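You operate a simulated robot arm through the tools that you are given. There is no shell and no other tool. Be economical: measure what you need, move in short steps, check, and stop when the job is done.

Carry out the task below with a simulated robot arm. There is one attempt and no reset: what you move stays moved.

Task
Put the blue can on the top of the wooden bench away on the upper wall shelf. Put the collar marked "VAC" from the paint table on the green panel and the collar that says "AIR" on the open port of the valve chest. Fetch the red rag from the paint table and set it on the board. Fetch the valve collar and set it on the hopper shelf. Fetch the bush marked "R7" from the bottom cab step and set it on the grey top of the steel table. Shut the desk drawer. Take the hand brush and put it on the grey top of the steel table. Any order will do. Set down upright: blue can.
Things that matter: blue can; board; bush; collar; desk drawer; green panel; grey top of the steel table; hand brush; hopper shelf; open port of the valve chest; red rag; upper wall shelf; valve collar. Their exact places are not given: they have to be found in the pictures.

Only the result counts: the job must be done as asked and must still hold three seconds after the hand-in. Knocking over, shifting, dropping, spilling or breaking anything else fails it.

Robot
A 7-joint arm with a two-finger parallel gripper on a trunk, on a base that drives. Base frame: it is fixed to the floor where the robot stands at the start and does not move with it; the origin is under the middle of the robot, x ahead of it, y to its left, z up; the surface under the hand at the start is at about z = 0.86. Readings come in m, rad, newtons and seconds.
Its first joint turns from -2.897 to 2.897 rad. Places, roughly: blue can [0.5, 0, 1]; board (22x20x2 cm) [0.5, -0.2, 0.9]; bush [-3, 1.5, 1]; collar [0.75, 1.5, 0.75]; desk drawer [-5.8, 0.5, 0.8]; green panel (13x17x1 cm) [0.8, 1.1, 0.8]; grey top of the steel table [-0.9, -1.5, 0.7]; hand brush (13x5x6 cm) [-4.7, -1.5, 0.9]; hopper shelf (36x23 cm) [-0.42, -1.32, 0.76]; open port of the valve chest (13x13 cm) [0.5, 2.56, 0.86]; red rag (6x10x3 cm) [0.5, 1.7, 0.8]; upper wall shelf [0.8, -0.4, 1.6]; valve collar (6x6x3 cm) [0.6, 2, 0.8]. Payload 3.43 kg.
Tool frame: the origin (TCP) lies between the finger pads and is the grasp point; the fingertips stand 0.03 m ahead of it; z points along the fingers, y is the line along which they close. Largest opening 0.094 m; finger width 0.028, thickness 0.01; the body of the gripper, 0.05 by 0.096 m, starts 0.055 m behind the TCP.
Orientation is that of the tool frame in the base frame, as [roll, pitch, yaw] about the fixed x, y, z axes, in that order (R = Rz(yaw) Ry(pitch) Rx(roll)). With the fingers straight down and closing along the base's y, the tool's x points along the base's -x, its y along +y and its z along -z.

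Tools
- The arm moves only by the tool drive_tool. Its argument "increments" is a list of rows, each a list of 7 numbers: the shift along the base's x, y, z in m, then the turn, a rotation vector about the base's x, y, z in rad, then the closure, from 0 (fully open) to 1 (shut). In form: [[tx, ty, tz, ax, ay, az, jaw], ...]. A call has 1 to 10 rows; each row is the pose to reach, as a shift and turn from the pose commanded when the call began. Each row takes 0.2 s and may step no farther than 0.05 m and 0.15 rad from the row before; otherwise, or with a gripper value out of range, the whole call is refused. A pose out of reach is approached as far as the arm can. The call stops where the force on the tool passes 40 N (or 10 N more than at its start, if that is more) or the arm is blocked; 0.2 s more then pass. Each finger travels about 0.045 m/s and halts on what it meets, pressing with about 35 N; the grip force reading is that of the motor and also rises with nothing between the fingers. The clock runs only during rows and for 0.2 s after the last one: add rows that repeat a pose to give the fingers time. The reply holds the time, the measured pose of the TCP, the force on the tool along the base axes, the opening and the grip force, in the units named above and with some noise, with the torque about the TCP (base axes, N m) and any sound that the robot's microphone picked up.
- Cameras (640 x 400 px; columns grow to the right, rows downward): "scene" is now at [0.0238, 0.2279, 1.4163]; the picture's right is [-0.30, -0.95, 0.00], its down [-0.34, 0.11, -0.93] and it looks along [0.89, -0.29, -0.36] (base axes); focal length 214 px, centre (320, 200). "wrist" rides on the gripper at [0.076, 0.014, -0.103] in the tool frame; the picture's right is [-0.18, 0.98, 0.00], its down [-0.75, -0.14, -0.64] and it looks along [-0.63, -0.12, 0.77] (tool axes); focal length 243 px, centre (320, 200).
- grab_frame(camera): a new picture of that camera. No time passes.
- base_move(legs): drives the robot by 1 to 6 legs, each [ahead, turn to the left] in m and rad, along the robot's own axes; the way and the turn of a leg run together, so that a leg with both is an arc; at most 1.5 m and 3.142 rad a leg. The arm and the cameras ride along, it lands a little off, and it stops where it bumps. It gives what a move gives.
- pan_tilt(pan, tilt): turns the head with the scene camera to pan (to the left, within 2.094 rad either way) and tilt (down, from -0.506 to 1.204), counted from straight ahead of the robot. It gives what a move gives.
- probe_pixels(camera, pixels): for up to 12 pixels [column, row] of the newest picture of that camera ("zoom" is the newest enlarged one), the place [x, y, z] in the base frame of the surface seen there, good to about 0.002 m, but the place of the scene camera against the robot may be out by one fixed shift of up to 0.025 m in any direction. No time passes.
- enlarge(camera, box): a new picture of the part [left, top, right, bottom] of that camera's present view, enlarged. No time passes.
- close_job(): hands the job in; it is judged then, once.

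Work in short steps. Measure before you move; look again where a grasp or a placing could have gone wrong, and mend it. You have 145 turns and 180 pictures in all, those below and enlarged ones among them. Open the gripper and draw the arm clear of the work before you hand the job in, unless the task says otherwise; then end with one line.

The tools are called after "Request:" as a command line: name --pt "numbers of a row" for each row, then --argument value for the rest, lists and objects as JSON in quotes. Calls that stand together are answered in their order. drive_tool: Moves the arm, as the interface text tells. Its arguments: {"type":"object","properties":{"increments":{"type":"array","items":{"type":"array","items":{"type":"number"}}}},"required":["increments"]} The other tools are called the same way: base_move (legs) drives the base; pan_tilt (pan, tilt) turns the head that bears the scene camera; grab_frame (camera) takes a picture; probe_pixels (camera, pixels) gives the place of the surface under pixels of a picture; enlarge (camera, box) takes an enlarged picture of a part of a camera's view; close_job () hands the job in.

At the start:

```text
time_s: 0.0
tool_pos: [0.5949, -0.0502, 0.9993]
tcp_rot: [3.141, 0.0, -3.14]
force: [-0.1, -0.4, -0.5]
moment: [-0.02, 0.0, 0.02]
gripper_width: 0.0939
grip_force: 0.1
robot x, y, heading: [-0.0037, 0.0016, 0.003]
head pan, tilt: [-0.311, 0.363]
```

scene: 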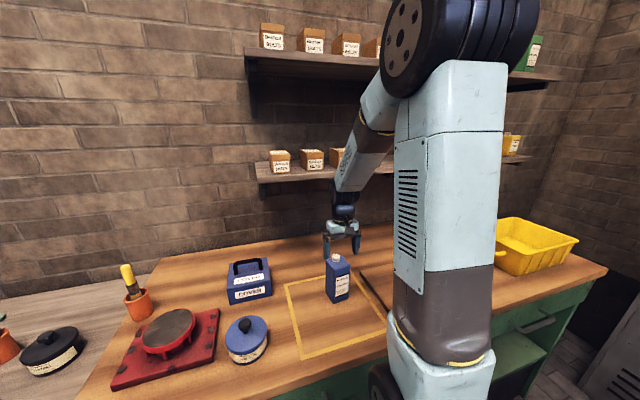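
wrist: 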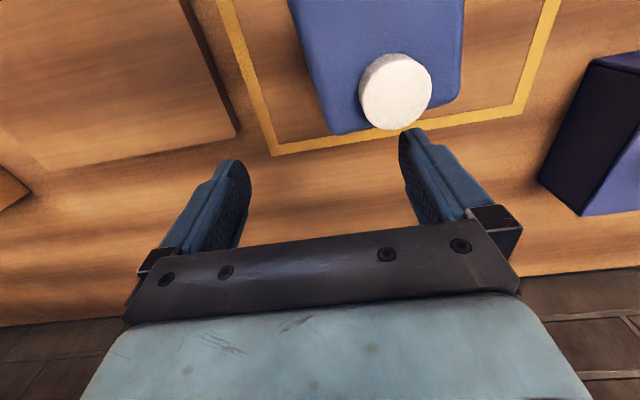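

The scene shows the blue can at about (338,278) in a yellow frame, with the gripper just beyond it and shelves on the wall. I measure the can, the shelf and their surroundings.

Request:
probe_pixels --camera "scene" --pixels '[[336, 257], [328, 280], [345, 285], [338, 300], [380, 320], [300, 60], [350, 67], [270, 48], [530, 75], [300, 172], [375, 285], [250, 290]]'

Request:
probe_pixels --camera "wrist" --pixels '[[395, 90], [330, 110], [450, 90], [310, 40], [455, 20], [100, 80], [300, 180], [600, 130]]'

Request:
pan_tilt --pan -0.6 --tilt 0.0

Request:
grab_frame --camera "scene"

```text
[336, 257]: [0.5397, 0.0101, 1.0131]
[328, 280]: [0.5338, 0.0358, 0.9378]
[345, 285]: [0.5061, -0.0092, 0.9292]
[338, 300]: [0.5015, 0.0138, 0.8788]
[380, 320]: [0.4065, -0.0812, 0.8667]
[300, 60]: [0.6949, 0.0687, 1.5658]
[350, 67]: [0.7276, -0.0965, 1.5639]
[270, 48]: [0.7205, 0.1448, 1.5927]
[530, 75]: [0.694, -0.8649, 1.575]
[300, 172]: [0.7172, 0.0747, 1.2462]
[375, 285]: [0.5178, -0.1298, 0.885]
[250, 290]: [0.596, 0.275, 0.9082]
```

```text
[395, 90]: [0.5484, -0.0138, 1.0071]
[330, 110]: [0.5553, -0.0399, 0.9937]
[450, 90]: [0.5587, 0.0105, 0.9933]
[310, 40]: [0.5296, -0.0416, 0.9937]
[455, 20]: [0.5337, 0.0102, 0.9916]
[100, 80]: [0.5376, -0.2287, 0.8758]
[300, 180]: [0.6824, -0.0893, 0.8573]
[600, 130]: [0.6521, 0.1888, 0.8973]
```

```text
time_s: 0.8
tool_pos: [0.5945, -0.0494, 1.0005]
tcp_rot: [3.141, 0.0, 3.141]
force: [0.3, -0.5, 0.5]
moment: [-0.04, -0.01, -0.01]
gripper_width: 0.0941
grip_force: 0.1
robot x, y, heading: [0.0019, 0.0004, -0.003]
head pan, tilt: [-0.6, 0.0]
```

```text
177 pictures are left
```

scene: 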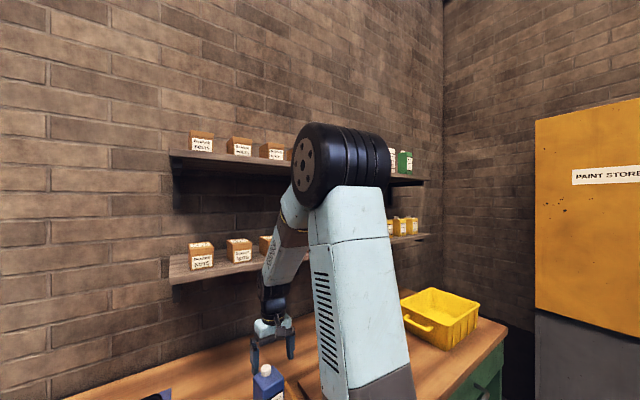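

The can cap reads (0.548,-0.014) on the wrist against (0.540,0.010) on the scene, so the scene shift is roughly (-0.009,+0.024,+0.006). I tilt back down for an enlarged look at the can and probe its edges.

Request:
pan_tilt --pan -0.1 --tilt 0.6

Request:
enlarge --camera "scene" --box '[200, 100, 480, 275]'

Request:
grab_frame --camera "scene"

```text
time_s: 1.8
tool_pos: [0.5951, -0.0499, 0.9989]
tcp_rot: [3.141, 0.001, -3.141]
force: [0.3, -0.4, -0.4]
moment: [0.01, -0.02, -0.02]
gripper_width: 0.094
grip_force: 0.1
robot x, y, heading: [0.0001, -0.0003, -0.005]
head pan, tilt: [-0.099, 0.6]
```

```text
2.29 times, centred on (340, 188) of scene
```

zoom: 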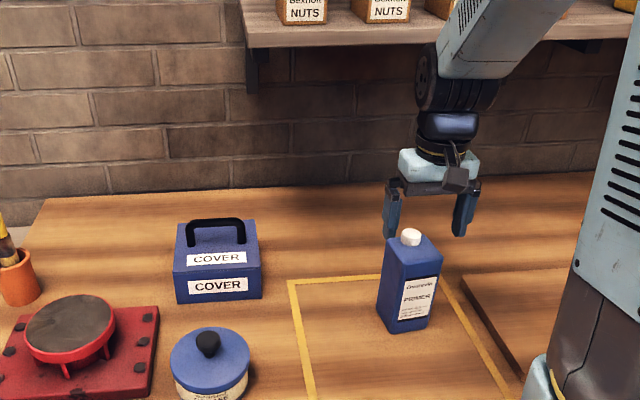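

```text
175 pictures are left
```

scene: 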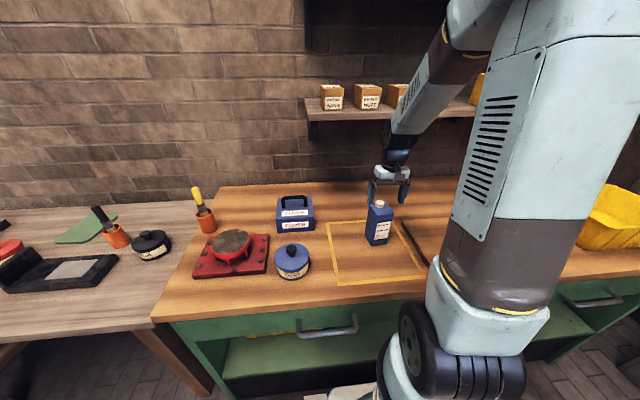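

The zoom shows the can as an upright box with the cap at its rear; I probe its corners there.

Request:
probe_pixels --camera "zoom" --pixels '[[388, 262], [406, 278], [440, 264], [384, 310], [402, 332], [428, 326], [412, 233], [404, 262], [425, 240], [390, 242], [540, 300], [430, 262]]'

```text
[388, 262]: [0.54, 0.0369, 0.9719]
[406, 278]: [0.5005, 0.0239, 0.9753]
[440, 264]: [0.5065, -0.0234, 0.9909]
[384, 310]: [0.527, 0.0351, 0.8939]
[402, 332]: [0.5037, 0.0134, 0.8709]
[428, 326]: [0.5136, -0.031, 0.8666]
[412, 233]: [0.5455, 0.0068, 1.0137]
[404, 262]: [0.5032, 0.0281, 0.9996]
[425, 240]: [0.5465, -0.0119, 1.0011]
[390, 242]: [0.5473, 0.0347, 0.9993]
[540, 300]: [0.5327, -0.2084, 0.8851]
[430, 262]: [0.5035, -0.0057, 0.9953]
```

The can is about 5 cm square, centred near (0.535,-0.015), with its body top at 0.993 and its cap at 1.01. I will grip it with the tool tilted 45° so the upper shelf is easy to reach, and go to a pre-grasp pose on the near side.

Request:
drive_tool --pt "0 0 0.05 0 0 0 0" --pt "0 0 0.1 0 0 0 0" --pt "0 0 0.15 0 0 0 0" --pt "-0.04 0.0175 0.15 0 -0.13 0 0" --pt "-0.08 0.035 0.15 0 -0.26 0 0" --pt "-0.12 0.035 0.15 0 -0.39 0 0" --pt "-0.145 0.035 0.15 0 -0.52 0 0" --pt "-0.145 0.035 0.12 0 -0.65 0 0" --pt "-0.145 0.035 0.08 0 -0.785 0 0" --pt "-0.145 0.035 0.036 0 -0.785 0 0"

Request:
grab_frame --camera "wrist"

Request:
grab_frame --camera "scene"

```text
time_s: 4.0
tool_pos: [0.5264, -0.021, 1.131]
tcp_rot: [3.141, 0.786, -3.139]
force: [-1.1, 0.0, 0.7]
moment: [0.02, -0.03, -0.03]
gripper_width: 0.0941
grip_force: 0.1
out of reach, approached as far as the arm can: row 8, 9, 10
robot x, y, heading: [0.0002, 0.0011, 0.003]
head pan, tilt: [-0.099, 0.6]
```

```text
174 pictures are left
```

wrist: 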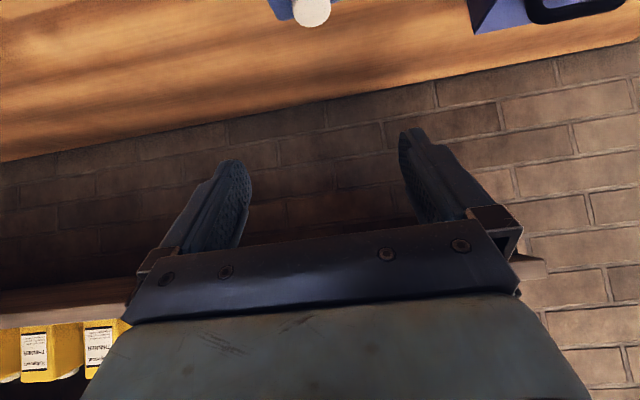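

```text
173 pictures are left
```

scene: 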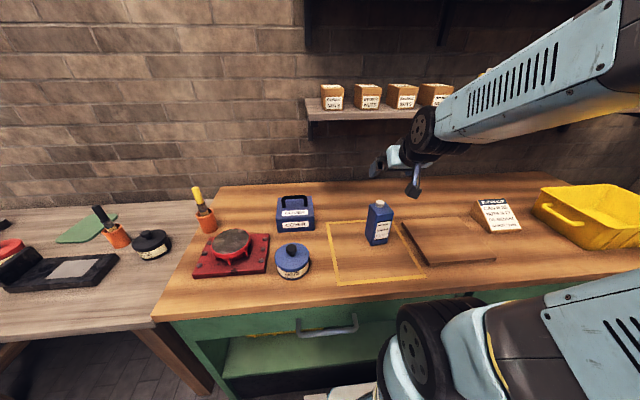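

At this range the 45° tilt cannot be held low enough, so I drive back 0.22 m before approaching.

Request:
base_move --legs '[[-0.22, 0]]'

Request:
grab_frame --camera "scene"

```text
time_s: 5.7
tool_pos: [0.307, -0.0196, 1.129]
tcp_rot: [-3.14, 0.784, -3.138]
force: [0.3, -0.1, 0.7]
moment: [0.01, -0.02, -0.01]
gripper_width: 0.094
grip_force: 0.0
robot x, y, heading: [-0.2207, 0.0009, 0.003]
head pan, tilt: [-0.099, 0.6]
```

```text
172 pictures are left
```

scene: 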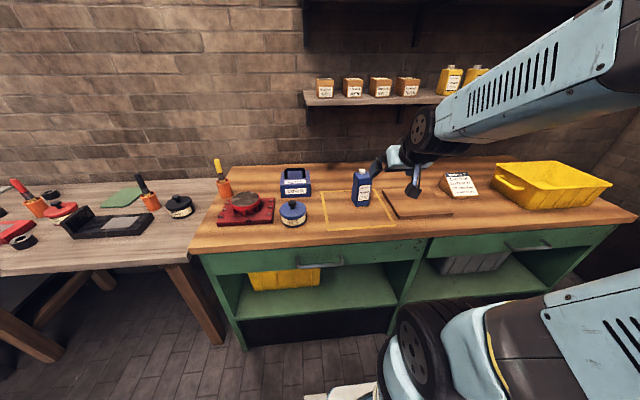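

Pose now reads (0.307,-0.020,1.129) and the way is free. I move to the pre-grasp (0.45,-0.015,1.035).

Request:
drive_tool --pt "0.035 0.001 -0.025 0 0 0 0" --pt "0.07 0.002 -0.05 0 0 0 0" --pt "0.107 0.004 -0.07 0 0 0 0" --pt "0.143 0.005 -0.094 0 0 0 0"

Request:
grab_frame --camera "wrist"

Request:
grab_frame --camera "scene"

```text
time_s: 6.7
tool_pos: [0.4508, -0.0129, 1.0348]
tcp_rot: [-3.14, 0.784, -3.138]
force: [-0.1, 0.4, 0.0]
moment: [-0.01, -0.01, 0.02]
gripper_width: 0.0941
grip_force: 0.1
robot x, y, heading: [-0.2201, -0.0021, 0.008]
head pan, tilt: [-0.099, 0.6]
```

```text
171 pictures are left
```

wrist: 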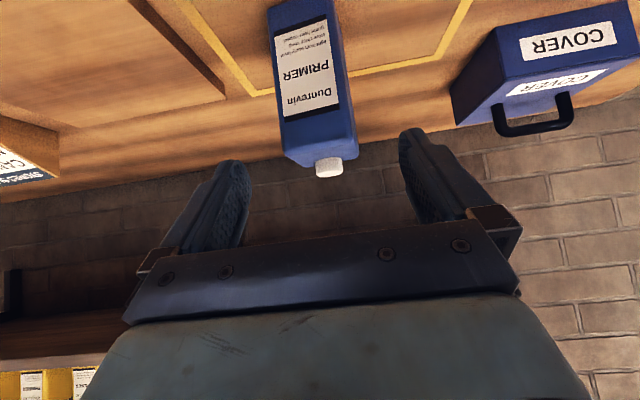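

```text
170 pictures are left
```

scene: 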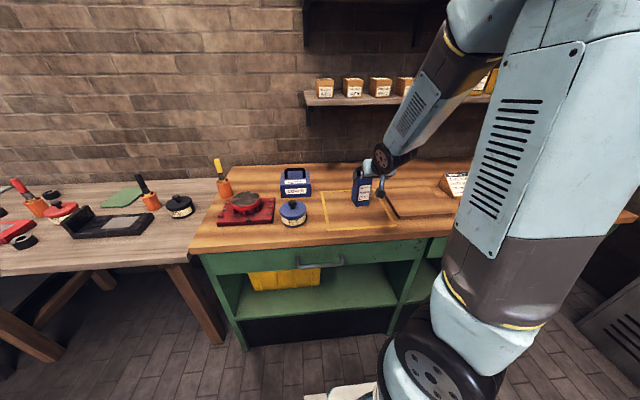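

The can sits between the fingers in the wrist view at about (315,90). I probe its edges for an exact centre.

Request:
probe_pixels --camera "wrist" --pixels '[[280, 120], [345, 110], [290, 140], [350, 140], [275, 20], [335, 20], [330, 165], [318, 150]]'

```text
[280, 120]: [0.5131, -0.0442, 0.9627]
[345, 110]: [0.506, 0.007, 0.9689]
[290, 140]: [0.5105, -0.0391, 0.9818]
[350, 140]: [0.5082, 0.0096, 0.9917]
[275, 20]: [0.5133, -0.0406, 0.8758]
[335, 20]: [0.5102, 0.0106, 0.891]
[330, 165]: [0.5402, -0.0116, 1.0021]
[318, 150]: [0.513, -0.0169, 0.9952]
```

Can faces: near x≈0.511, y −0.042 to 0.011. I go to a grasp at (0.530,-0.0155,0.957) and close.

Request:
drive_tool --pt "0.027 -0.001 -0.026 0 0 0 0" --pt "0.054 -0.003 -0.052 0 0 0 0" --pt "0.079 -0.003 -0.078 0 0 0 0" --pt "0.079 -0.003 -0.078 0 0 0 0.9" --pt "0.079 -0.003 -0.078 0 0 0 0.9" --pt "0.079 -0.003 -0.078 0 0 0 0.9" --pt "0.079 -0.003 -0.078 0 0 0 0.9"

Request:
grab_frame --camera "wrist"

```text
time_s: 8.3
tool_pos: [0.5292, -0.0175, 0.9563]
tcp_rot: [-3.141, 0.782, -3.138]
force: [0.8, 0.6, -0.4]
moment: [0.3, -0.11, 0.1]
gripper_width: 0.0657
grip_force: 35.2
robot x, y, heading: [-0.221, -0.004, 0.004]
head pan, tilt: [-0.099, 0.6]
```

```text
169 pictures are left
```

wrist: 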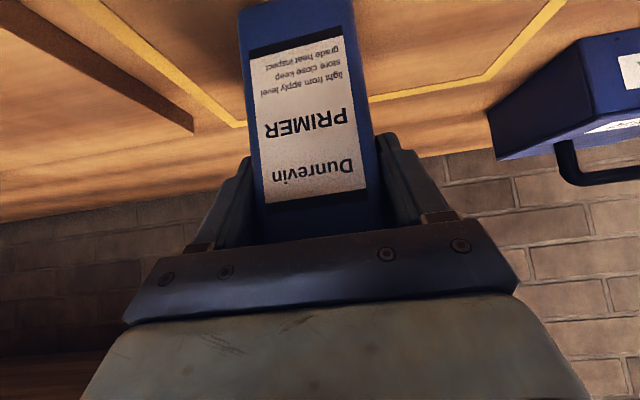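

Gripped at 66 mm with 35 N. I lift straight up and draw back a little, then look at the shelf.

Request:
drive_tool --pt "0 0 0.04 0 0 0 0.9" --pt "0 0 0.08 0 0 0 0.9" --pt "-0.03 0 0.12 0 0 0 0.9" --pt "-0.06 0 0.16 0 0 0 0.9" --pt "-0.09 0 0.2 0 0 0 0.9" --pt "-0.09 0 0.25 0 0 0 0.9" --pt "-0.09 0 0.3 0 0 0 0.9" --pt "-0.09 0 0.35 0 0 0 0.9" --pt "-0.09 0 0.4 0 0 0 0.9" --pt "-0.09 0 0.45 0 0 0 0.9"

Request:
pan_tilt --pan -0.4 --tilt 0.0

Request:
grab_frame --camera "scene"

```text
time_s: 10.5
tool_pos: [0.4361, -0.0171, 1.4069]
tcp_rot: [-3.138, 0.78, -3.138]
force: [1.8, 0.9, -5.4]
moment: [-0.09, 0.07, -0.09]
gripper_width: 0.0641
grip_force: 34.9
out of reach, approached as far as the arm can: row 4
robot x, y, heading: [-0.2168, -0.0032, 0.0]
head pan, tilt: [-0.099, 0.6]
```

```text
time_s: 11.5
tool_pos: [0.4349, -0.0174, 1.407]
tcp_rot: [3.141, 0.781, -3.138]
force: [-0.4, 0.7, -3.8]
moment: [-0.01, 0.03, 0.0]
gripper_width: 0.0643
grip_force: 35.4
robot x, y, heading: [-0.2211, -0.0029, 0.007]
head pan, tilt: [-0.4, 0.0]
```

```text
168 pictures are left
```

scene: 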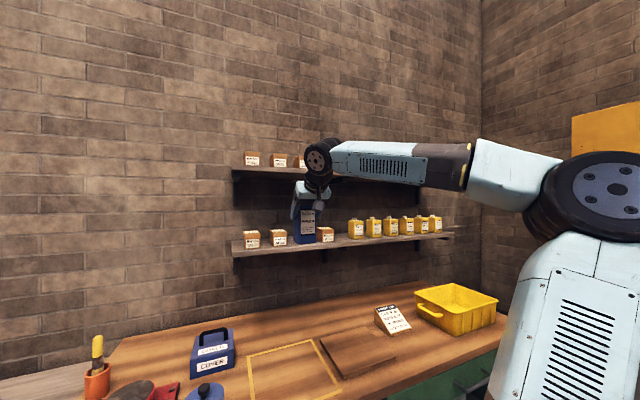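

The can is held level. I raise it to z≈1.74, staying back from the shelf, and look again.

Request:
drive_tool --pt "0 0 0.045 0 0 0 0.9" --pt "0 0 0.09 0 0 0 0.9" --pt "0 0 0.135 0 0 0 0.9" --pt "0 0 0.18 0 0 0 0.9" --pt "0 0 0.225 0 0 0 0.9" --pt "0 0 0.27 0 0 0 0.9" --pt "0 0 0.31 0 0 0 0.9" --pt "0 0 0.34 0 0 0 0.9"

Request:
pan_tilt --pan -0.35 --tilt -0.1

Request:
grab_frame --camera "scene"

Request:
grab_frame --camera "wrist"

```text
time_s: 13.5
tool_pos: [0.4006, -0.1877, 1.7276]
tcp_rot: [-3.14, 0.782, 2.8]
force: [-1.2, -1.3, -3.8]
moment: [0.0, 0.01, 0.09]
gripper_width: 0.0643
grip_force: 35.0
out of reach, approached as far as the arm can: row 8
robot x, y, heading: [-0.2181, -0.0015, 0.005]
head pan, tilt: [-0.4, 0.0]
stopped in row 8: the arm was blocked; the commanded pose is now the measured one
```

```text
time_s: 14.2
tool_pos: [0.4026, -0.1864, 1.7262]
tcp_rot: [-3.138, 0.783, 2.803]
force: [0.5, -0.6, -4.5]
moment: [0.01, 0.05, 0.03]
gripper_width: 0.0642
grip_force: 35.3
robot x, y, heading: [-0.2233, 0.0003, 0.003]
head pan, tilt: [-0.351, -0.099]
```

```text
167 pictures are left
```

scene: 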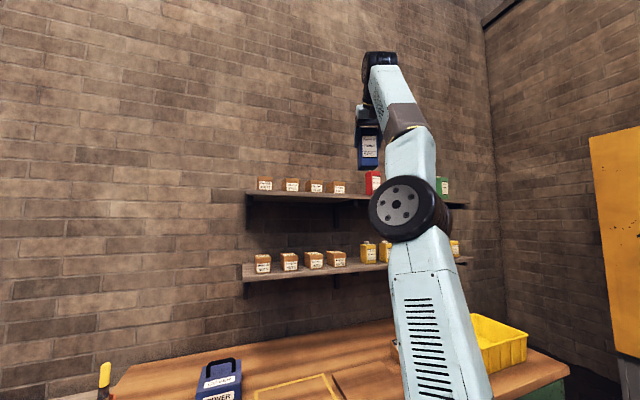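

```text
166 pictures are left
```

wrist: 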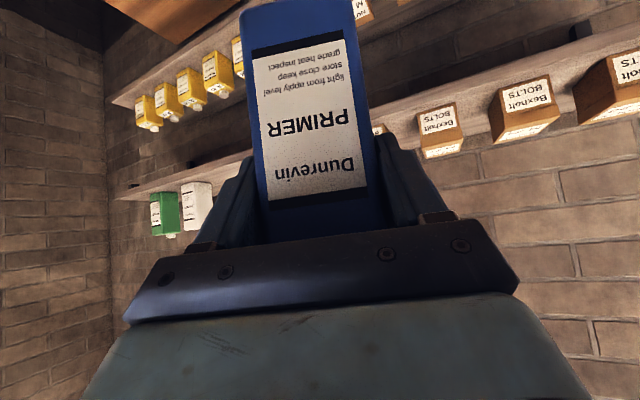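

Upper shelf: four boxes at left, a red bottle near (373,182), and white and green bottles at the far right. I probe these to find the gap.

Request:
probe_pixels --camera "scene" --pixels '[[338, 187], [366, 183], [379, 182], [351, 193], [351, 199], [445, 186], [455, 197], [300, 196], [260, 193], [270, 199]]'

Request:
probe_pixels --camera "wrist" --pixels '[[196, 205], [165, 210], [230, 165], [180, 180], [220, 150], [150, 190], [437, 120], [540, 85], [380, 128], [460, 90], [213, 210]]'

Request:
enlarge --camera "scene" --box '[230, 140, 470, 290]'

```text
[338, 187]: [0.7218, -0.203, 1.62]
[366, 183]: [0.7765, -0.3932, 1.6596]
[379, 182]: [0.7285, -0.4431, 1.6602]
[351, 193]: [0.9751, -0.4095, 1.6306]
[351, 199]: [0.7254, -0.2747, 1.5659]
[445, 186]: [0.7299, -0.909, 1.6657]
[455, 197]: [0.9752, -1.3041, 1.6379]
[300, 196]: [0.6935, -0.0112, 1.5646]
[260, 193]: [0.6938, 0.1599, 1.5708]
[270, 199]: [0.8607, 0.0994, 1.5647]
```

```text
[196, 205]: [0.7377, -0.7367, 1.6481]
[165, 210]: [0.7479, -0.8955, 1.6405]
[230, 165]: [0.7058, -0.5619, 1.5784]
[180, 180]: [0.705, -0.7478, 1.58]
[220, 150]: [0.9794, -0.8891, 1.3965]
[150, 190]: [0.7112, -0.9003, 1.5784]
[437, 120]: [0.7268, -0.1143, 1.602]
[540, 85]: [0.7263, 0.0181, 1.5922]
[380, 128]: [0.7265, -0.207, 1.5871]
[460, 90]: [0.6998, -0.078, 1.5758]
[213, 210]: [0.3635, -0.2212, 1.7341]
```

```text
2.67 times, centred on (350, 215) of scene
```

zoom: 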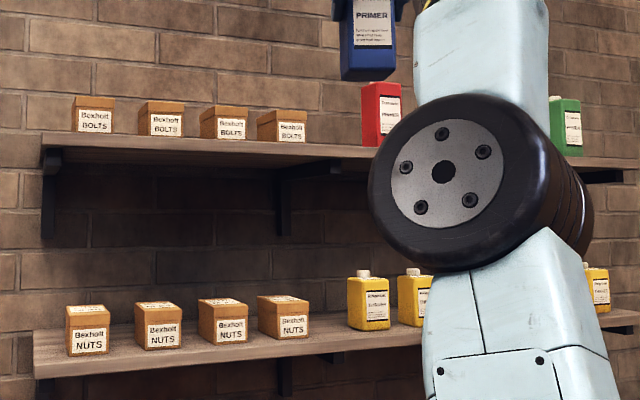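

The gap between the red bottle (ending at y≈-0.48) and the white one (from ≈-0.70) suits; the aim is (0.77,-0.585). I drive forward 0.2 m so that it comes within reach.

Request:
base_move --legs '[[0.2, 0]]'

Request:
drive_tool --pt "-0.02 -0.045 0 0 0 0 0.9" --pt "-0.04 -0.09 0 0 0 0 0.9" --pt "-0.04 -0.135 0 0 0 0 0.9" --pt "-0.04 -0.18 0 0 0 0 0.9" --pt "-0.04 -0.225 0 0 0 0 0.9" --pt "-0.04 -0.27 0 0 0 0 0.9" --pt "-0.04 -0.315 0 0 0 0 0.9" --pt "-0.04 -0.36 0 0 0 0 0.9" --pt "-0.04 -0.4 0 0 0 0 0.9"

Request:
grab_frame --camera "scene"

Request:
grab_frame --camera "wrist"

```text
time_s: 15.8
tool_pos: [0.5985, -0.1876, 1.7275]
tcp_rot: [-3.138, 0.784, 2.801]
force: [-0.1, 0.1, -5.2]
moment: [0.01, 0.04, 0.02]
gripper_width: 0.0644
grip_force: 35.3
robot x, y, heading: [-0.0247, 0.0011, -0.004]
head pan, tilt: [-0.351, -0.099]
```

```text
time_s: 17.8
tool_pos: [0.5255, -0.4664, 1.6581]
tcp_rot: [-3.138, 0.782, 2.805]
force: [0.6, -0.4, -4.7]
moment: [0.03, 0.04, 0.01]
gripper_width: 0.0644
grip_force: 35.5
out of reach, approached as far as the arm can: row 1, 2, 3, 4, 5, 6, 7, 8, 9
robot x, y, heading: [-0.0255, -0.0007, -0.0]
head pan, tilt: [-0.351, -0.099]
```

```text
164 pictures are left
```

scene: 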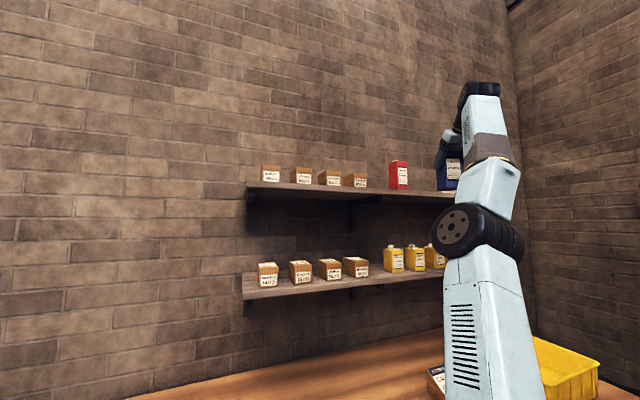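

```text
163 pictures are left
```

wrist: 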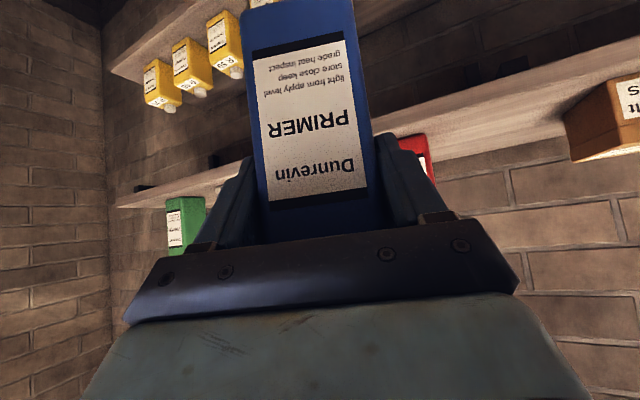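

The 45° tilt puts the wrist too high for this shelf: it stopped at r≈0.72, z 1.66. I will set the can back on the bench and regrasp it flatter, so I back off and bring it down.

Request:
base_move --legs '[[-0.2, 0]]'

Request:
drive_tool --pt "0.01 0.04 -0.025 0 0 0.034 0.9" --pt "0.02 0.08 -0.05 0 0 0.068 0.9" --pt "0.03 0.12 -0.075 0 0 0.1 0.9" --pt "0.04 0.16 -0.1 0 0 0.136 0.9" --pt "0.05 0.2 -0.12 0 0 0.17 0.9" --pt "0.06 0.24 -0.14 0 0 0.2 0.9" --pt "0.07 0.28 -0.16 0 0 0.24 0.9" --pt "0.08 0.32 -0.18 0 0 0.27 0.9" --pt "0.09 0.36 -0.2 0 0 0.3 0.9" --pt "0.1 0.4 -0.22 0 0 0.335 0.9"

```text
time_s: 19.4
tool_pos: [0.3229, -0.4671, 1.658]
tcp_rot: [-3.138, 0.781, 2.802]
force: [0.9, -0.4, -4.5]
moment: [-0.01, 0.05, 0.01]
gripper_width: 0.0644
grip_force: 35.1
robot x, y, heading: [-0.2306, -0.0003, -0.004]
head pan, tilt: [-0.351, -0.099]
```

```text
time_s: 21.6
tool_pos: [0.5886, -0.0953, 1.6385]
tcp_rot: [-3.138, 0.775, 3.135]
force: [0.4, -2.3, -4.7]
moment: [0.08, 0.06, 0.05]
gripper_width: 0.0644
grip_force: 34.6
out of reach, approached as far as the arm can: row 1, 2, 3, 4, 5, 6, 7, 8, 9, 10
robot x, y, heading: [-0.2242, 0.0004, -0.003]
head pan, tilt: [-0.351, -0.099]
```

Oddly the arm settled farther out, at (0.589,-0.095,1.639), so this tilt does reach farther out at height. I test upward and outward with small steps before giving up the grasp.

Request:
drive_tool --pt "0 0 0.0 0 0 0 0.9"

Request:
drive_tool --pt "0.03 0.02 0.03 0 0 0 0.9" --pt "0.03 0.05 0.06 0 0 0 0.9"

```text
time_s: 22.0
tool_pos: [0.5854, -0.0926, 1.6406]
tcp_rot: [-3.137, 0.779, 3.136]
force: [-0.4, 0.6, -5.0]
moment: [0.03, 0.07, -0.03]
gripper_width: 0.0642
grip_force: 35.5
robot x, y, heading: [-0.2311, 0.0017, -0.0]
head pan, tilt: [-0.351, -0.099]
```

```text
time_s: 22.6
tool_pos: [0.5935, -0.0784, 1.6408]
tcp_rot: [-3.138, 0.782, 3.137]
force: [0.1, 0.1, -3.8]
moment: [-0.01, 0.03, -0.01]
gripper_width: 0.0645
grip_force: 34.5
out of reach, approached as far as the arm can: row 1, 2
robot x, y, heading: [-0.2262, -0.0011, 0.0]
head pan, tilt: [-0.351, -0.099]
```

This is the outer limit for 45°, so the regrasp stands. I bring the can down over its old spot.

Request:
drive_tool --pt "-0.02 0.02 -0.035 0 0 0 0.9" --pt "-0.04 0.04 -0.075 0 0 0 0.9" --pt "-0.06 0.06 -0.115 0 0 0 0.9" --pt "-0.06 0.06 -0.16 0 0 0 0.9" --pt "-0.06 0.06 -0.205 0 0 0 0.9" --pt "-0.06 0.06 -0.25 0 0 0 0.9" --pt "-0.06 0.06 -0.295 0 0 0 0.9" --pt "-0.06 0.06 -0.34 0 0 0 0.9" --pt "-0.06 0.06 -0.385 0 0 0 0.9" --pt "-0.06 0.06 -0.43 0 0 0 0.9"

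Request:
pan_tilt --pan -0.1 --tilt 0.5

Request:
grab_frame --camera "scene"

```text
time_s: 24.1
tool_pos: [0.6681, -0.0264, 1.5871]
tcp_rot: [3.14, 0.786, 3.134]
force: [-41.4, 0.3, -10.3]
moment: [-0.28, 0.68, 1.4]
gripper_width: 0.0647
grip_force: 34.6
out of reach, approached as far as the arm can: row 1, 2, 3, 4, 5, 6, 7
robot x, y, heading: [-0.221, 0.0015, 0.0]
head pan, tilt: [-0.351, -0.099]
stopped in row 7: the force on the tool passed its limit at 75 N (the readings are from after the stop); the commanded pose is now the measured one
```

```text
time_s: 25.1
tool_pos: [0.6673, -0.0251, 1.5865]
tcp_rot: [3.141, 0.788, 3.135]
force: [-55.7, -1.5, -9.4]
moment: [-0.28, 0.83, 1.87]
gripper_width: 0.0643
grip_force: 35.1
robot x, y, heading: [-0.2257, -0.0023, 0.001]
head pan, tilt: [-0.099, 0.499]
```

```text
162 pictures are left
```

scene: 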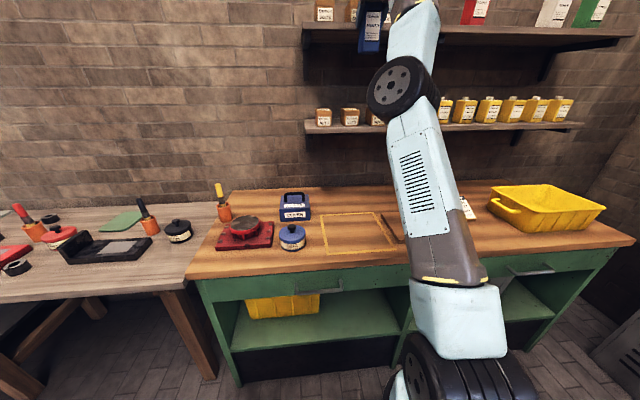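

The solver pushed outward and the can touched the shelf front (55 N). I back the base off 0.12 m to free it, then check the can and the shelf.

Request:
base_move --legs '[[-0.12, 0]]'

Request:
pan_tilt --pan -0.2 --tilt 0.1

Request:
grab_frame --camera "scene"

Request:
grab_frame --camera "wrist"

```text
time_s: 26.3
tool_pos: [0.5565, -0.0231, 1.5837]
tcp_rot: [3.141, 0.786, 3.134]
force: [-0.1, -0.2, -4.6]
moment: [0.01, 0.02, 0.03]
gripper_width: 0.0643
grip_force: 35.6
robot x, y, heading: [-0.3441, -0.0001, -0.0]
head pan, tilt: [-0.099, 0.499]
```

```text
time_s: 27.2
tool_pos: [0.5566, -0.024, 1.5831]
tcp_rot: [-3.141, 0.784, 3.136]
force: [-0.3, 0.1, -4.0]
moment: [-0.03, -0.02, -0.04]
gripper_width: 0.0642
grip_force: 35.0
robot x, y, heading: [-0.3442, 0.0017, 0.002]
head pan, tilt: [-0.201, 0.099]
```

```text
161 pictures are left
```

scene: 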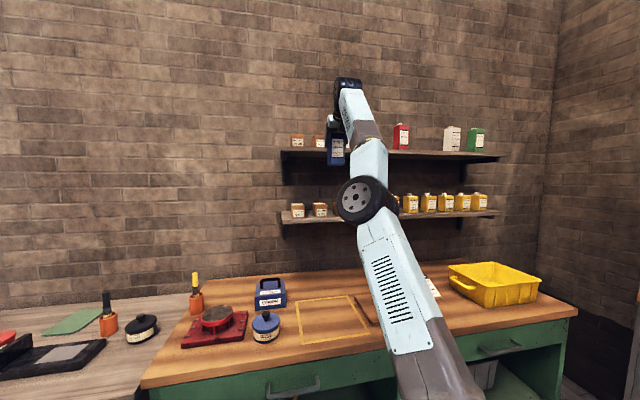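

```text
160 pictures are left
```

wrist: 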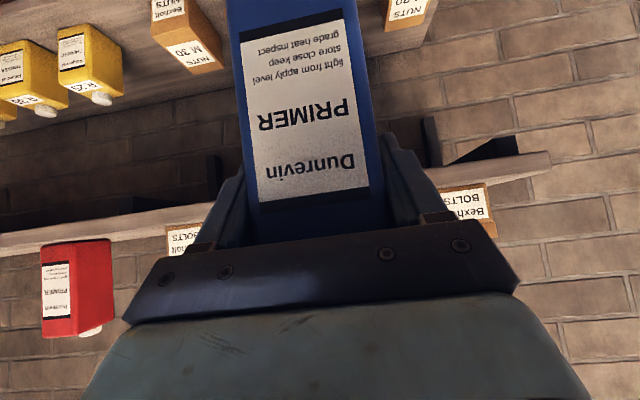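

The can is still firmly held and the shelf looks undisturbed. From r≈0.90 I try pure upward moves; the base can then carry the can onto the shelf.

Request:
drive_tool --pt "0 0 0.03 0 0 0 0.9" --pt "0 0 0.06 0 0 0 0.9" --pt "0 0 0.09 0 0 0 0.9" --pt "0 0 0.12 0 0 0 0.9"

```text
time_s: 28.2
tool_pos: [0.5033, 0.0049, 1.6275]
tcp_rot: [-3.141, 0.791, 3.137]
force: [-1.5, -1.0, -3.6]
moment: [0.03, -0.03, 0.06]
gripper_width: 0.0643
grip_force: 34.6
out of reach, approached as far as the arm can: row 1, 2, 3, 4
robot x, y, heading: [-0.3451, 0.0001, 0.002]
head pan, tilt: [-0.201, 0.099]
```

The arm slides along a curve, most likely at a wrist joint limit with this tilt. I flatten the tool by 0.5 rad (the can is capped and firmly held) while drawing in and down to free the joint.

Request:
drive_tool --pt "0 0 0 0 -0.12 0 0.9" --pt "-0.01 0 -0.01 0 -0.24 0 0.9" --pt "-0.02 0 -0.03 0 -0.36 0 0.9" --pt "-0.03 0 -0.06 0 -0.48 0 0.9" --pt "-0.04 0 -0.09 0 -0.5 0 0.9"

Request:
grab_frame --camera "scene"

```text
time_s: 29.4
tool_pos: [0.5756, -0.0001, 1.6957]
tcp_rot: [3.132, 1.284, 3.132]
force: [0.2, 1.5, -6.0]
moment: [-0.01, 0.07, 0.0]
gripper_width: 0.0644
grip_force: 35.2
out of reach, approached as far as the arm can: row 1, 2, 3, 4, 5
robot x, y, heading: [-0.3459, 0.0004, -0.001]
head pan, tilt: [-0.201, 0.099]
```

```text
159 pictures are left
```

scene: 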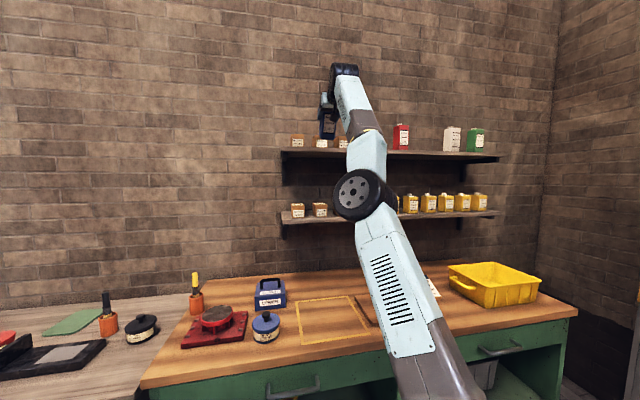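

Upper arm and forearm look nearly straight, so the arm is stretched out. I command a long pull inward and down to bend the elbow.

Request:
drive_tool --pt "-0.03 0 -0.03 0 0 0 0.9" --pt "-0.06 0 -0.06 0 0 0 0.9" --pt "-0.09 0 -0.09 0 0 0 0.9" --pt "-0.12 0 -0.12 0 0 0 0.9" --pt "-0.15 0 -0.15 0 0 0 0.9"

Request:
grab_frame --camera "scene"

```text
time_s: 30.6
tool_pos: [0.5576, 0.0061, 1.7093]
tcp_rot: [3.133, 1.282, 3.129]
force: [2.2, 0.1, -4.9]
moment: [0.01, 0.05, 0.03]
gripper_width: 0.0644
grip_force: 35.1
out of reach, approached as far as the arm can: row 1, 2, 3, 4, 5
robot x, y, heading: [-0.344, -0.002, -0.003]
head pan, tilt: [-0.201, 0.099]
```

```text
158 pictures are left
```

scene: 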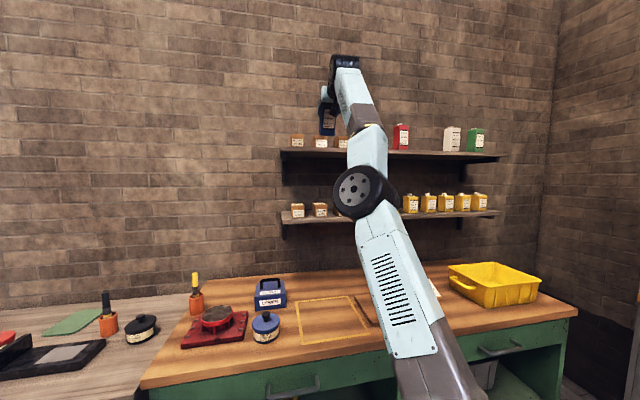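

Little moved; I measure the arm's own geometry by probing elbow, wrist and link pixels.

Request:
probe_pixels --camera "scene" --pixels '[[354, 190], [385, 190], [360, 145], [362, 118], [348, 85], [345, 62], [328, 120], [395, 270], [418, 340], [435, 385], [401, 138], [300, 142]]'

Request:
pan_tilt --pan -0.4 --tilt 0.7

Request:
grab_frame --camera "scene"

```text
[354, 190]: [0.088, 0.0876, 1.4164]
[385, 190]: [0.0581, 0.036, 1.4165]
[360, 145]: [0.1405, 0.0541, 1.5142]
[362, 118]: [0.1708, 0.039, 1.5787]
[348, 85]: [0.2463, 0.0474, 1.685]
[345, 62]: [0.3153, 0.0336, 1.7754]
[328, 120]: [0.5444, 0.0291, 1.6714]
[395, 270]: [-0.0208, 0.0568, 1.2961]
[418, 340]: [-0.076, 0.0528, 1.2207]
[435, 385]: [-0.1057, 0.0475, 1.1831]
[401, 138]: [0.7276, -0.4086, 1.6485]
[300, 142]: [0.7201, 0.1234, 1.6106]
```

```text
time_s: 31.6
tool_pos: [0.556, 0.0059, 1.7103]
tcp_rot: [3.134, 1.285, 3.128]
force: [0.6, -0.6, -3.5]
moment: [-0.02, 0.05, -0.01]
gripper_width: 0.0646
grip_force: 35.2
robot x, y, heading: [-0.343, -0.0011, 0.002]
head pan, tilt: [-0.4, 0.7]
```

```text
157 pictures are left
```

scene: 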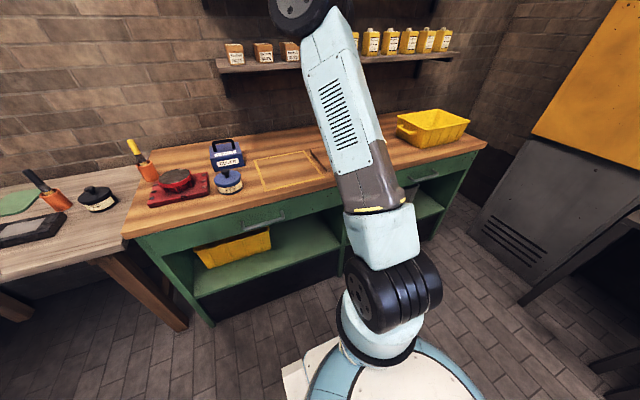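

Elbow at (0.07,1.42), forearm steeper than the upper arm: the elbow seems bent the wrong way against its stop. I stretch outward through straight, then pull in.

Request:
drive_tool --pt "0.025 0 0.03 0 0 0 0.9" --pt "0.05 0 0.06 0 0 0 0.9" --pt "0.05 0 0.06 0 0 0 0.9"

Request:
drive_tool --pt "0.04 0 -0.03 0 0 0 0.9" --pt "0.04 0 -0.07 0 0 0 0.9" --pt "0.03 0 -0.11 0 0 0 0.9"

```text
time_s: 32.4
tool_pos: [0.5614, 0.0023, 1.7088]
tcp_rot: [3.133, 1.286, 3.127]
force: [0.2, 0.0, -4.5]
moment: [0.02, 0.06, 0.03]
gripper_width: 0.0642
grip_force: 34.9
out of reach, approached as far as the arm can: row 1, 2, 3
robot x, y, heading: [-0.3409, -0.0018, 0.0]
head pan, tilt: [-0.4, 0.7]
```

```text
time_s: 33.2
tool_pos: [0.6291, 0.0015, 1.654]
tcp_rot: [3.13, 1.289, 3.125]
force: [-12.9, -0.6, 8.4]
moment: [0.33, 0.1, 0.32]
gripper_width: 0.0642
grip_force: 35.1
out of reach, approached as far as the arm can: row 2, 3
robot x, y, heading: [-0.3444, -0.0029, 0.002]
head pan, tilt: [-0.4, 0.7]
```

Row 1 was reachable, but the tilted can brushed something ahead (13 N). I back the base off 0.3 m for free space.

Request:
base_move --legs '[[-0.3, 0]]'

Request:
pan_tilt --pan -0.2 --tilt 0.2

Request:
grab_frame --camera "scene"

```text
time_s: 35.3
tool_pos: [0.3296, 0.0037, 1.6491]
tcp_rot: [3.133, 1.282, 3.131]
force: [-0.3, -0.7, -4.6]
moment: [-0.03, 0.05, -0.02]
gripper_width: 0.0643
grip_force: 35.0
robot x, y, heading: [-0.6476, 0.0002, 0.004]
head pan, tilt: [-0.4, 0.7]
```

```text
time_s: 36.2
tool_pos: [0.3296, 0.0028, 1.6484]
tcp_rot: [3.133, 1.283, 3.132]
force: [-0.5, -0.8, -4.2]
moment: [0.0, 0.05, 0.05]
gripper_width: 0.0642
grip_force: 34.7
robot x, y, heading: [-0.6522, -0.0015, 0.003]
head pan, tilt: [-0.201, 0.201]
```

```text
156 pictures are left
```

scene: 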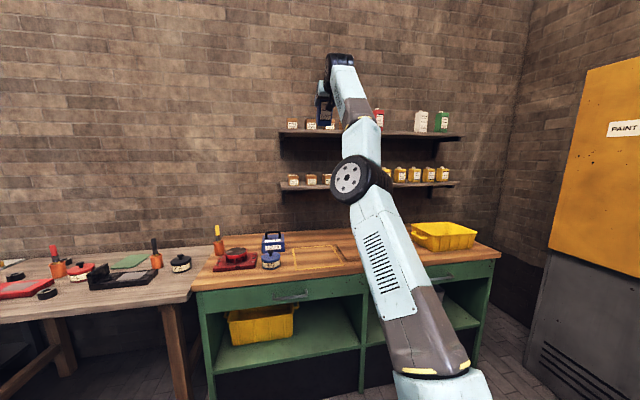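

Everything on the shelf stands. With free space I drive straight down.

Request:
drive_tool --pt "0 0 -0.04 0 0 0 0.9" --pt "0 0 -0.08 0 0 0 0.9" --pt "0 0 -0.12 0 0 0 0.9" --pt "0 0 -0.16 0 0 0 0.9" --pt "0 0 -0.2 0 0 0 0.9" --pt "0 0 -0.24 0 0 0 0.9" --pt "0 0 -0.28 0 0 0 0.9" --pt "0 0 -0.32 0 0 0 0.9"

Request:
grab_frame --camera "scene"

```text
time_s: 38.0
tool_pos: [0.4963, 0.0006, 1.4581]
tcp_rot: [3.135, 1.283, 3.131]
force: [-0.4, 0.1, -3.3]
moment: [-0.05, 0.1, -0.04]
gripper_width: 0.0643
grip_force: 35.0
out of reach, approached as far as the arm can: row 1, 2, 3, 4, 5, 6, 7, 8
robot x, y, heading: [-0.649, 0.0001, 0.001]
head pan, tilt: [-0.201, 0.201]
```

```text
155 pictures are left
```

scene: 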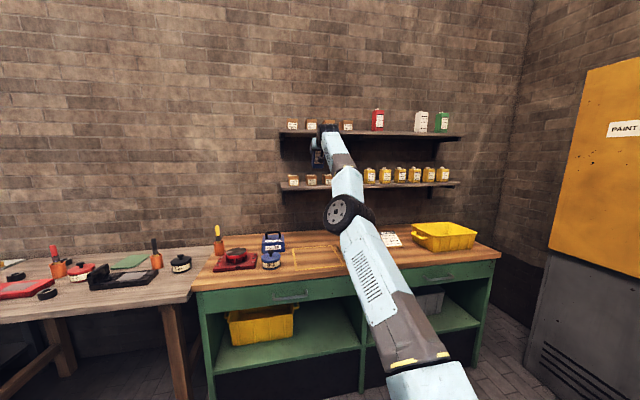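

The stretched elbow matches an offset-elbow arm stuck on the wrong side of full extension. I back off for room, then stretch outward and, in the same call, pull in.

Request:
base_move --legs '[[-0.2, 0]]'

Request:
drive_tool --pt "0.04 0 0.02 0 0 0 0.9" --pt "0.08 0 0.04 0 0 0 0.9" --pt "0.12 0 0.06 0 0 0 0.9" --pt "0.12 0 0.06 0 0 0 0.9" --pt "0.08 0 0.04 0 0 0 0.9" --pt "0.04 0 0.02 0 0 0 0.9" --pt "0.0 0 0 0 0 0 0.9" --pt "-0.04 0 -0.02 0 0 0 0.9" --pt "-0.08 0 -0.04 0 0 0 0.9" --pt "-0.12 0 -0.06 0 0 0 0.9"

Request:
grab_frame --camera "scene"

```text
time_s: 39.6
tool_pos: [0.2962, -0.0096, 1.4579]
tcp_rot: [3.132, 1.281, 3.123]
force: [0.2, -0.5, -4.3]
moment: [-0.01, 0.09, 0.01]
gripper_width: 0.0643
grip_force: 34.9
robot x, y, heading: [-0.8484, 0.0017, -0.004]
head pan, tilt: [-0.201, 0.201]
```

```text
time_s: 41.8
tool_pos: [0.2911, -0.0102, 1.4632]
tcp_rot: [3.136, 1.28, 3.124]
force: [0.4, -0.4, -5.0]
moment: [0.03, 0.05, 0.0]
gripper_width: 0.0645
grip_force: 34.8
out of reach, approached as far as the arm can: row 1, 2, 3, 4, 5, 6, 8, 9, 10
robot x, y, heading: [-0.8472, -0.0028, -0.003]
head pan, tilt: [-0.201, 0.201]
```

```text
154 pictures are left
```

scene: 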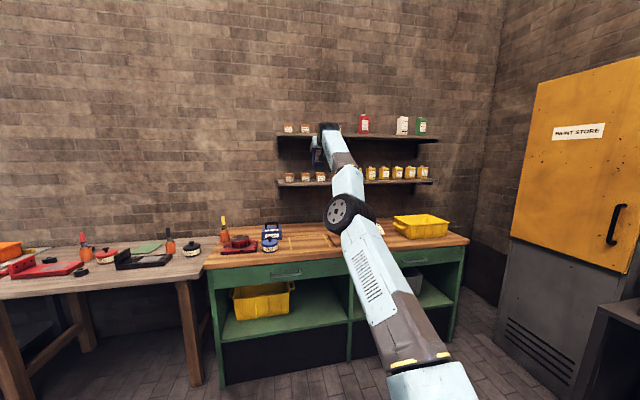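

Only the starting pose counts as reachable. I probe with 1 cm radial steps to see how far the arm really extends.

Request:
drive_tool --pt "0.0065 0 0.004 0 0 0 0.9" --pt "0.013 0 0.008 0 0 0 0.9" --pt "0.02 0 0.012 0 0 0 0.9" --pt "0.026 0 0.016 0 0 0 0.9" --pt "0.013 0 0.008 0 0 0 0.9" --pt "0.0 0 0.0 0 0 0 0.9" --pt "-0.008 0 -0.005 0 0 0 0.9" --pt "-0.016 0 -0.01 0 0 0 0.9"

Request:
probe_pixels --camera "scene" --pixels '[[340, 213], [365, 210], [347, 180], [343, 160], [333, 140], [327, 126], [365, 275], [390, 330], [415, 370], [317, 150]]'

Request:
pan_tilt --pan -0.4 --tilt 0.8

Request:
grab_frame --camera "scene"

```text
time_s: 43.6
tool_pos: [0.289, -0.0109, 1.4677]
tcp_rot: [3.135, 1.279, 3.122]
force: [0.2, -0.1, -3.9]
moment: [0.03, 0.09, -0.01]
gripper_width: 0.0645
grip_force: 35.2
out of reach, approached as far as the arm can: row 1, 2, 3, 4, 5, 7, 8
robot x, y, heading: [-0.848, -0.0014, -0.002]
head pan, tilt: [-0.201, 0.201]
```

```text
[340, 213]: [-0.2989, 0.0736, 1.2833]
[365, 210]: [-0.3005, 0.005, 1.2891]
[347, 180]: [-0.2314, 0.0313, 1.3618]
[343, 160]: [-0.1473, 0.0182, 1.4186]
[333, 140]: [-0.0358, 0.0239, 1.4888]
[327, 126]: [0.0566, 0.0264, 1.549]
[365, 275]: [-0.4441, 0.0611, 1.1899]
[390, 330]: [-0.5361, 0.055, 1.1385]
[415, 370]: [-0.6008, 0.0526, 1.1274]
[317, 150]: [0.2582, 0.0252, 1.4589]
```

```text
time_s: 44.6
tool_pos: [0.2887, -0.0106, 1.4673]
tcp_rot: [3.134, 1.281, 3.122]
force: [0.3, -0.3, -3.9]
moment: [-0.01, 0.04, 0.04]
gripper_width: 0.0643
grip_force: 34.6
robot x, y, heading: [-0.8483, 0.0013, -0.009]
head pan, tilt: [-0.4, 0.799]
```

```text
153 pictures are left
```

scene: 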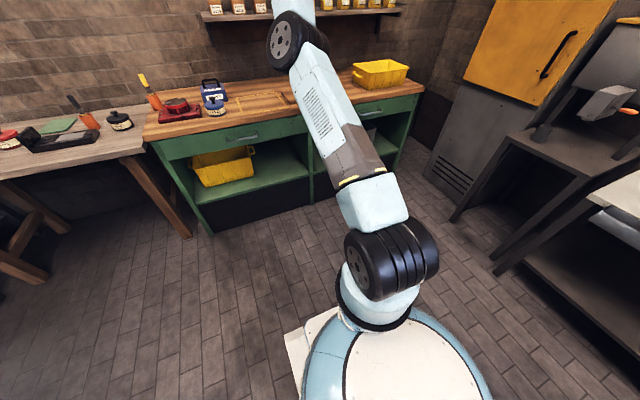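

Elbow (-0.30,1.285) lies in line with both links: a fully stretched singular pose. I try an out-of-plane move with yaw and pitch changes to break it.

Request:
drive_tool --pt "-0.02 0.03 -0.01 0 0.1 0.08 0.9" --pt "-0.04 0.06 -0.03 0 0.2 0.16 0.9" --pt "-0.07 0.09 -0.05 0 0.3 0.24 0.9" --pt "-0.1 0.12 -0.07 0 0.4 0.3 0.9" --pt "-0.13 0.15 -0.09 0 0.5 0.34 0.9" --pt "-0.16 0.18 -0.11 0 0.5 0.34 0.9" --pt "-0.19 0.18 -0.14 0 0.5 0.34 0.9" --pt "-0.22 0.18 -0.17 0 0.5 0.34 0.9"

Request:
grab_frame --camera "scene"

```text
time_s: 46.4
tool_pos: [0.1976, 0.1785, 1.4068]
tcp_rot: [3.031, 0.784, -2.906]
force: [-0.3, 1.3, -4.0]
moment: [0.0, 0.01, 0.01]
gripper_width: 0.0643
grip_force: 34.8
out of reach, approached as far as the arm can: row 1, 2, 3, 4, 5, 6, 7, 8
robot x, y, heading: [-0.8496, -0.0008, -0.007]
head pan, tilt: [-0.4, 0.799]
```

```text
152 pictures are left
```

scene: 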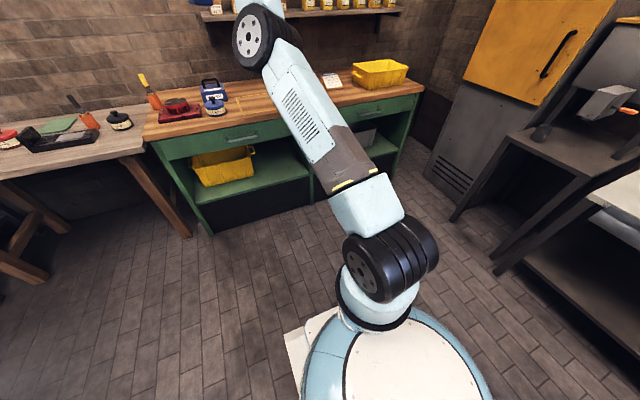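

The pose changed but lags the target; I try a pure downward test from here in small steps.

Request:
drive_tool --pt "0 0 0 0 0 0 0.9"

Request:
drive_tool --pt "0.0 0 -0.02 0 0 0 0.9" --pt "0 0 -0.04 0 0 0 0.9" --pt "0 0 -0.08 0 0 0 0.9" --pt "0 0 -0.12 0 0 0 0.9" --pt "0 0 -0.16 0 0 0 0.9" --pt "0 0 -0.2 0 0 0 0.9" --pt "0 0 -0.25 0 0 0 0.9" --pt "0 0 -0.3 0 0 0 0.9" --pt "0 0 -0.35 0 0 0 0.9"

Request:
grab_frame --camera "scene"

```text
time_s: 46.8
tool_pos: [0.1991, 0.1785, 1.406]
tcp_rot: [3.03, 0.784, -2.906]
force: [0.0, -0.3, -4.3]
moment: [0.0, 0.0, 0.03]
gripper_width: 0.0645
grip_force: 35.3
robot x, y, heading: [-0.8476, -0.0008, -0.004]
head pan, tilt: [-0.4, 0.799]
```

```text
time_s: 48.8
tool_pos: [0.3437, 0.204, 1.0974]
tcp_rot: [3.031, 0.786, -2.905]
force: [0.4, -0.3, -4.3]
moment: [-0.07, 0.05, 0.01]
gripper_width: 0.0643
grip_force: 34.5
out of reach, approached as far as the arm can: row 1, 2, 3, 4, 5, 6, 7, 8, 9
robot x, y, heading: [-0.8481, -0.0001, -0.005]
head pan, tilt: [-0.4, 0.799]
```

```text
151 pictures are left
```

scene: 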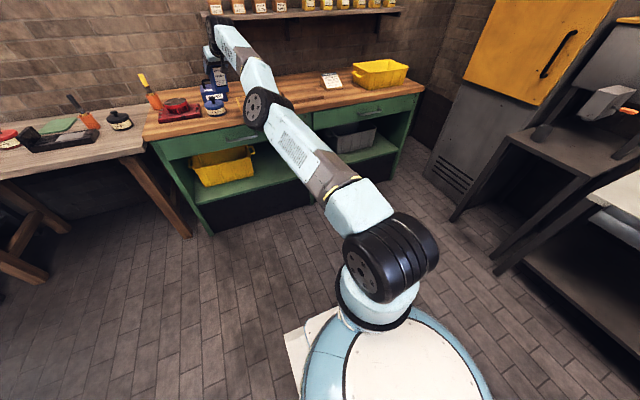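

The arm now follows a stretched arc and is at z≈1.10. I level the can (roll error 0.11), turn the base right 0.18 and drive forward so the can is above its old spot.

Request:
drive_tool --pt "0 0 0 -0.076 -0.018 -0.078 0.9" --pt "0 0 0 -0.076 -0.018 -0.078 0.9"

Request:
base_move --legs '[[0, -0.18], [0.1, 0]]'

Request:
pan_tilt --pan 0.0 --tilt 0.5

Request:
grab_frame --camera "scene"

```text
time_s: 49.4
tool_pos: [0.3466, 0.2057, 1.0991]
tcp_rot: [3.14, 0.784, -2.907]
force: [0.4, -0.2, -5.7]
moment: [-0.01, 0.04, 0.01]
gripper_width: 0.0642
grip_force: 35.2
robot x, y, heading: [-0.8461, 0.0043, -0.001]
head pan, tilt: [-0.4, 0.799]
```

```text
time_s: 51.4
tool_pos: [0.4605, -0.0303, 1.0998]
tcp_rot: [3.139, 0.781, -3.088]
force: [0.3, 0.9, -4.2]
moment: [-0.06, 0.03, -0.08]
gripper_width: 0.0644
grip_force: 35.2
robot x, y, heading: [-0.7494, -0.0096, -0.191]
head pan, tilt: [-0.4, 0.799]
```

```text
time_s: 52.2
tool_pos: [0.4615, -0.0321, 1.0999]
tcp_rot: [3.139, 0.781, -3.088]
force: [0.5, -0.1, -4.3]
moment: [0.01, 0.02, 0.0]
gripper_width: 0.0644
grip_force: 35.1
robot x, y, heading: [-0.7465, -0.0094, -0.187]
head pan, tilt: [0.0, 0.499]
```

```text
150 pictures are left
```

scene: 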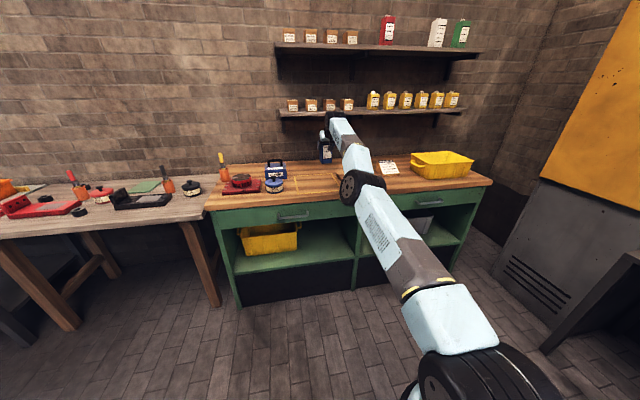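

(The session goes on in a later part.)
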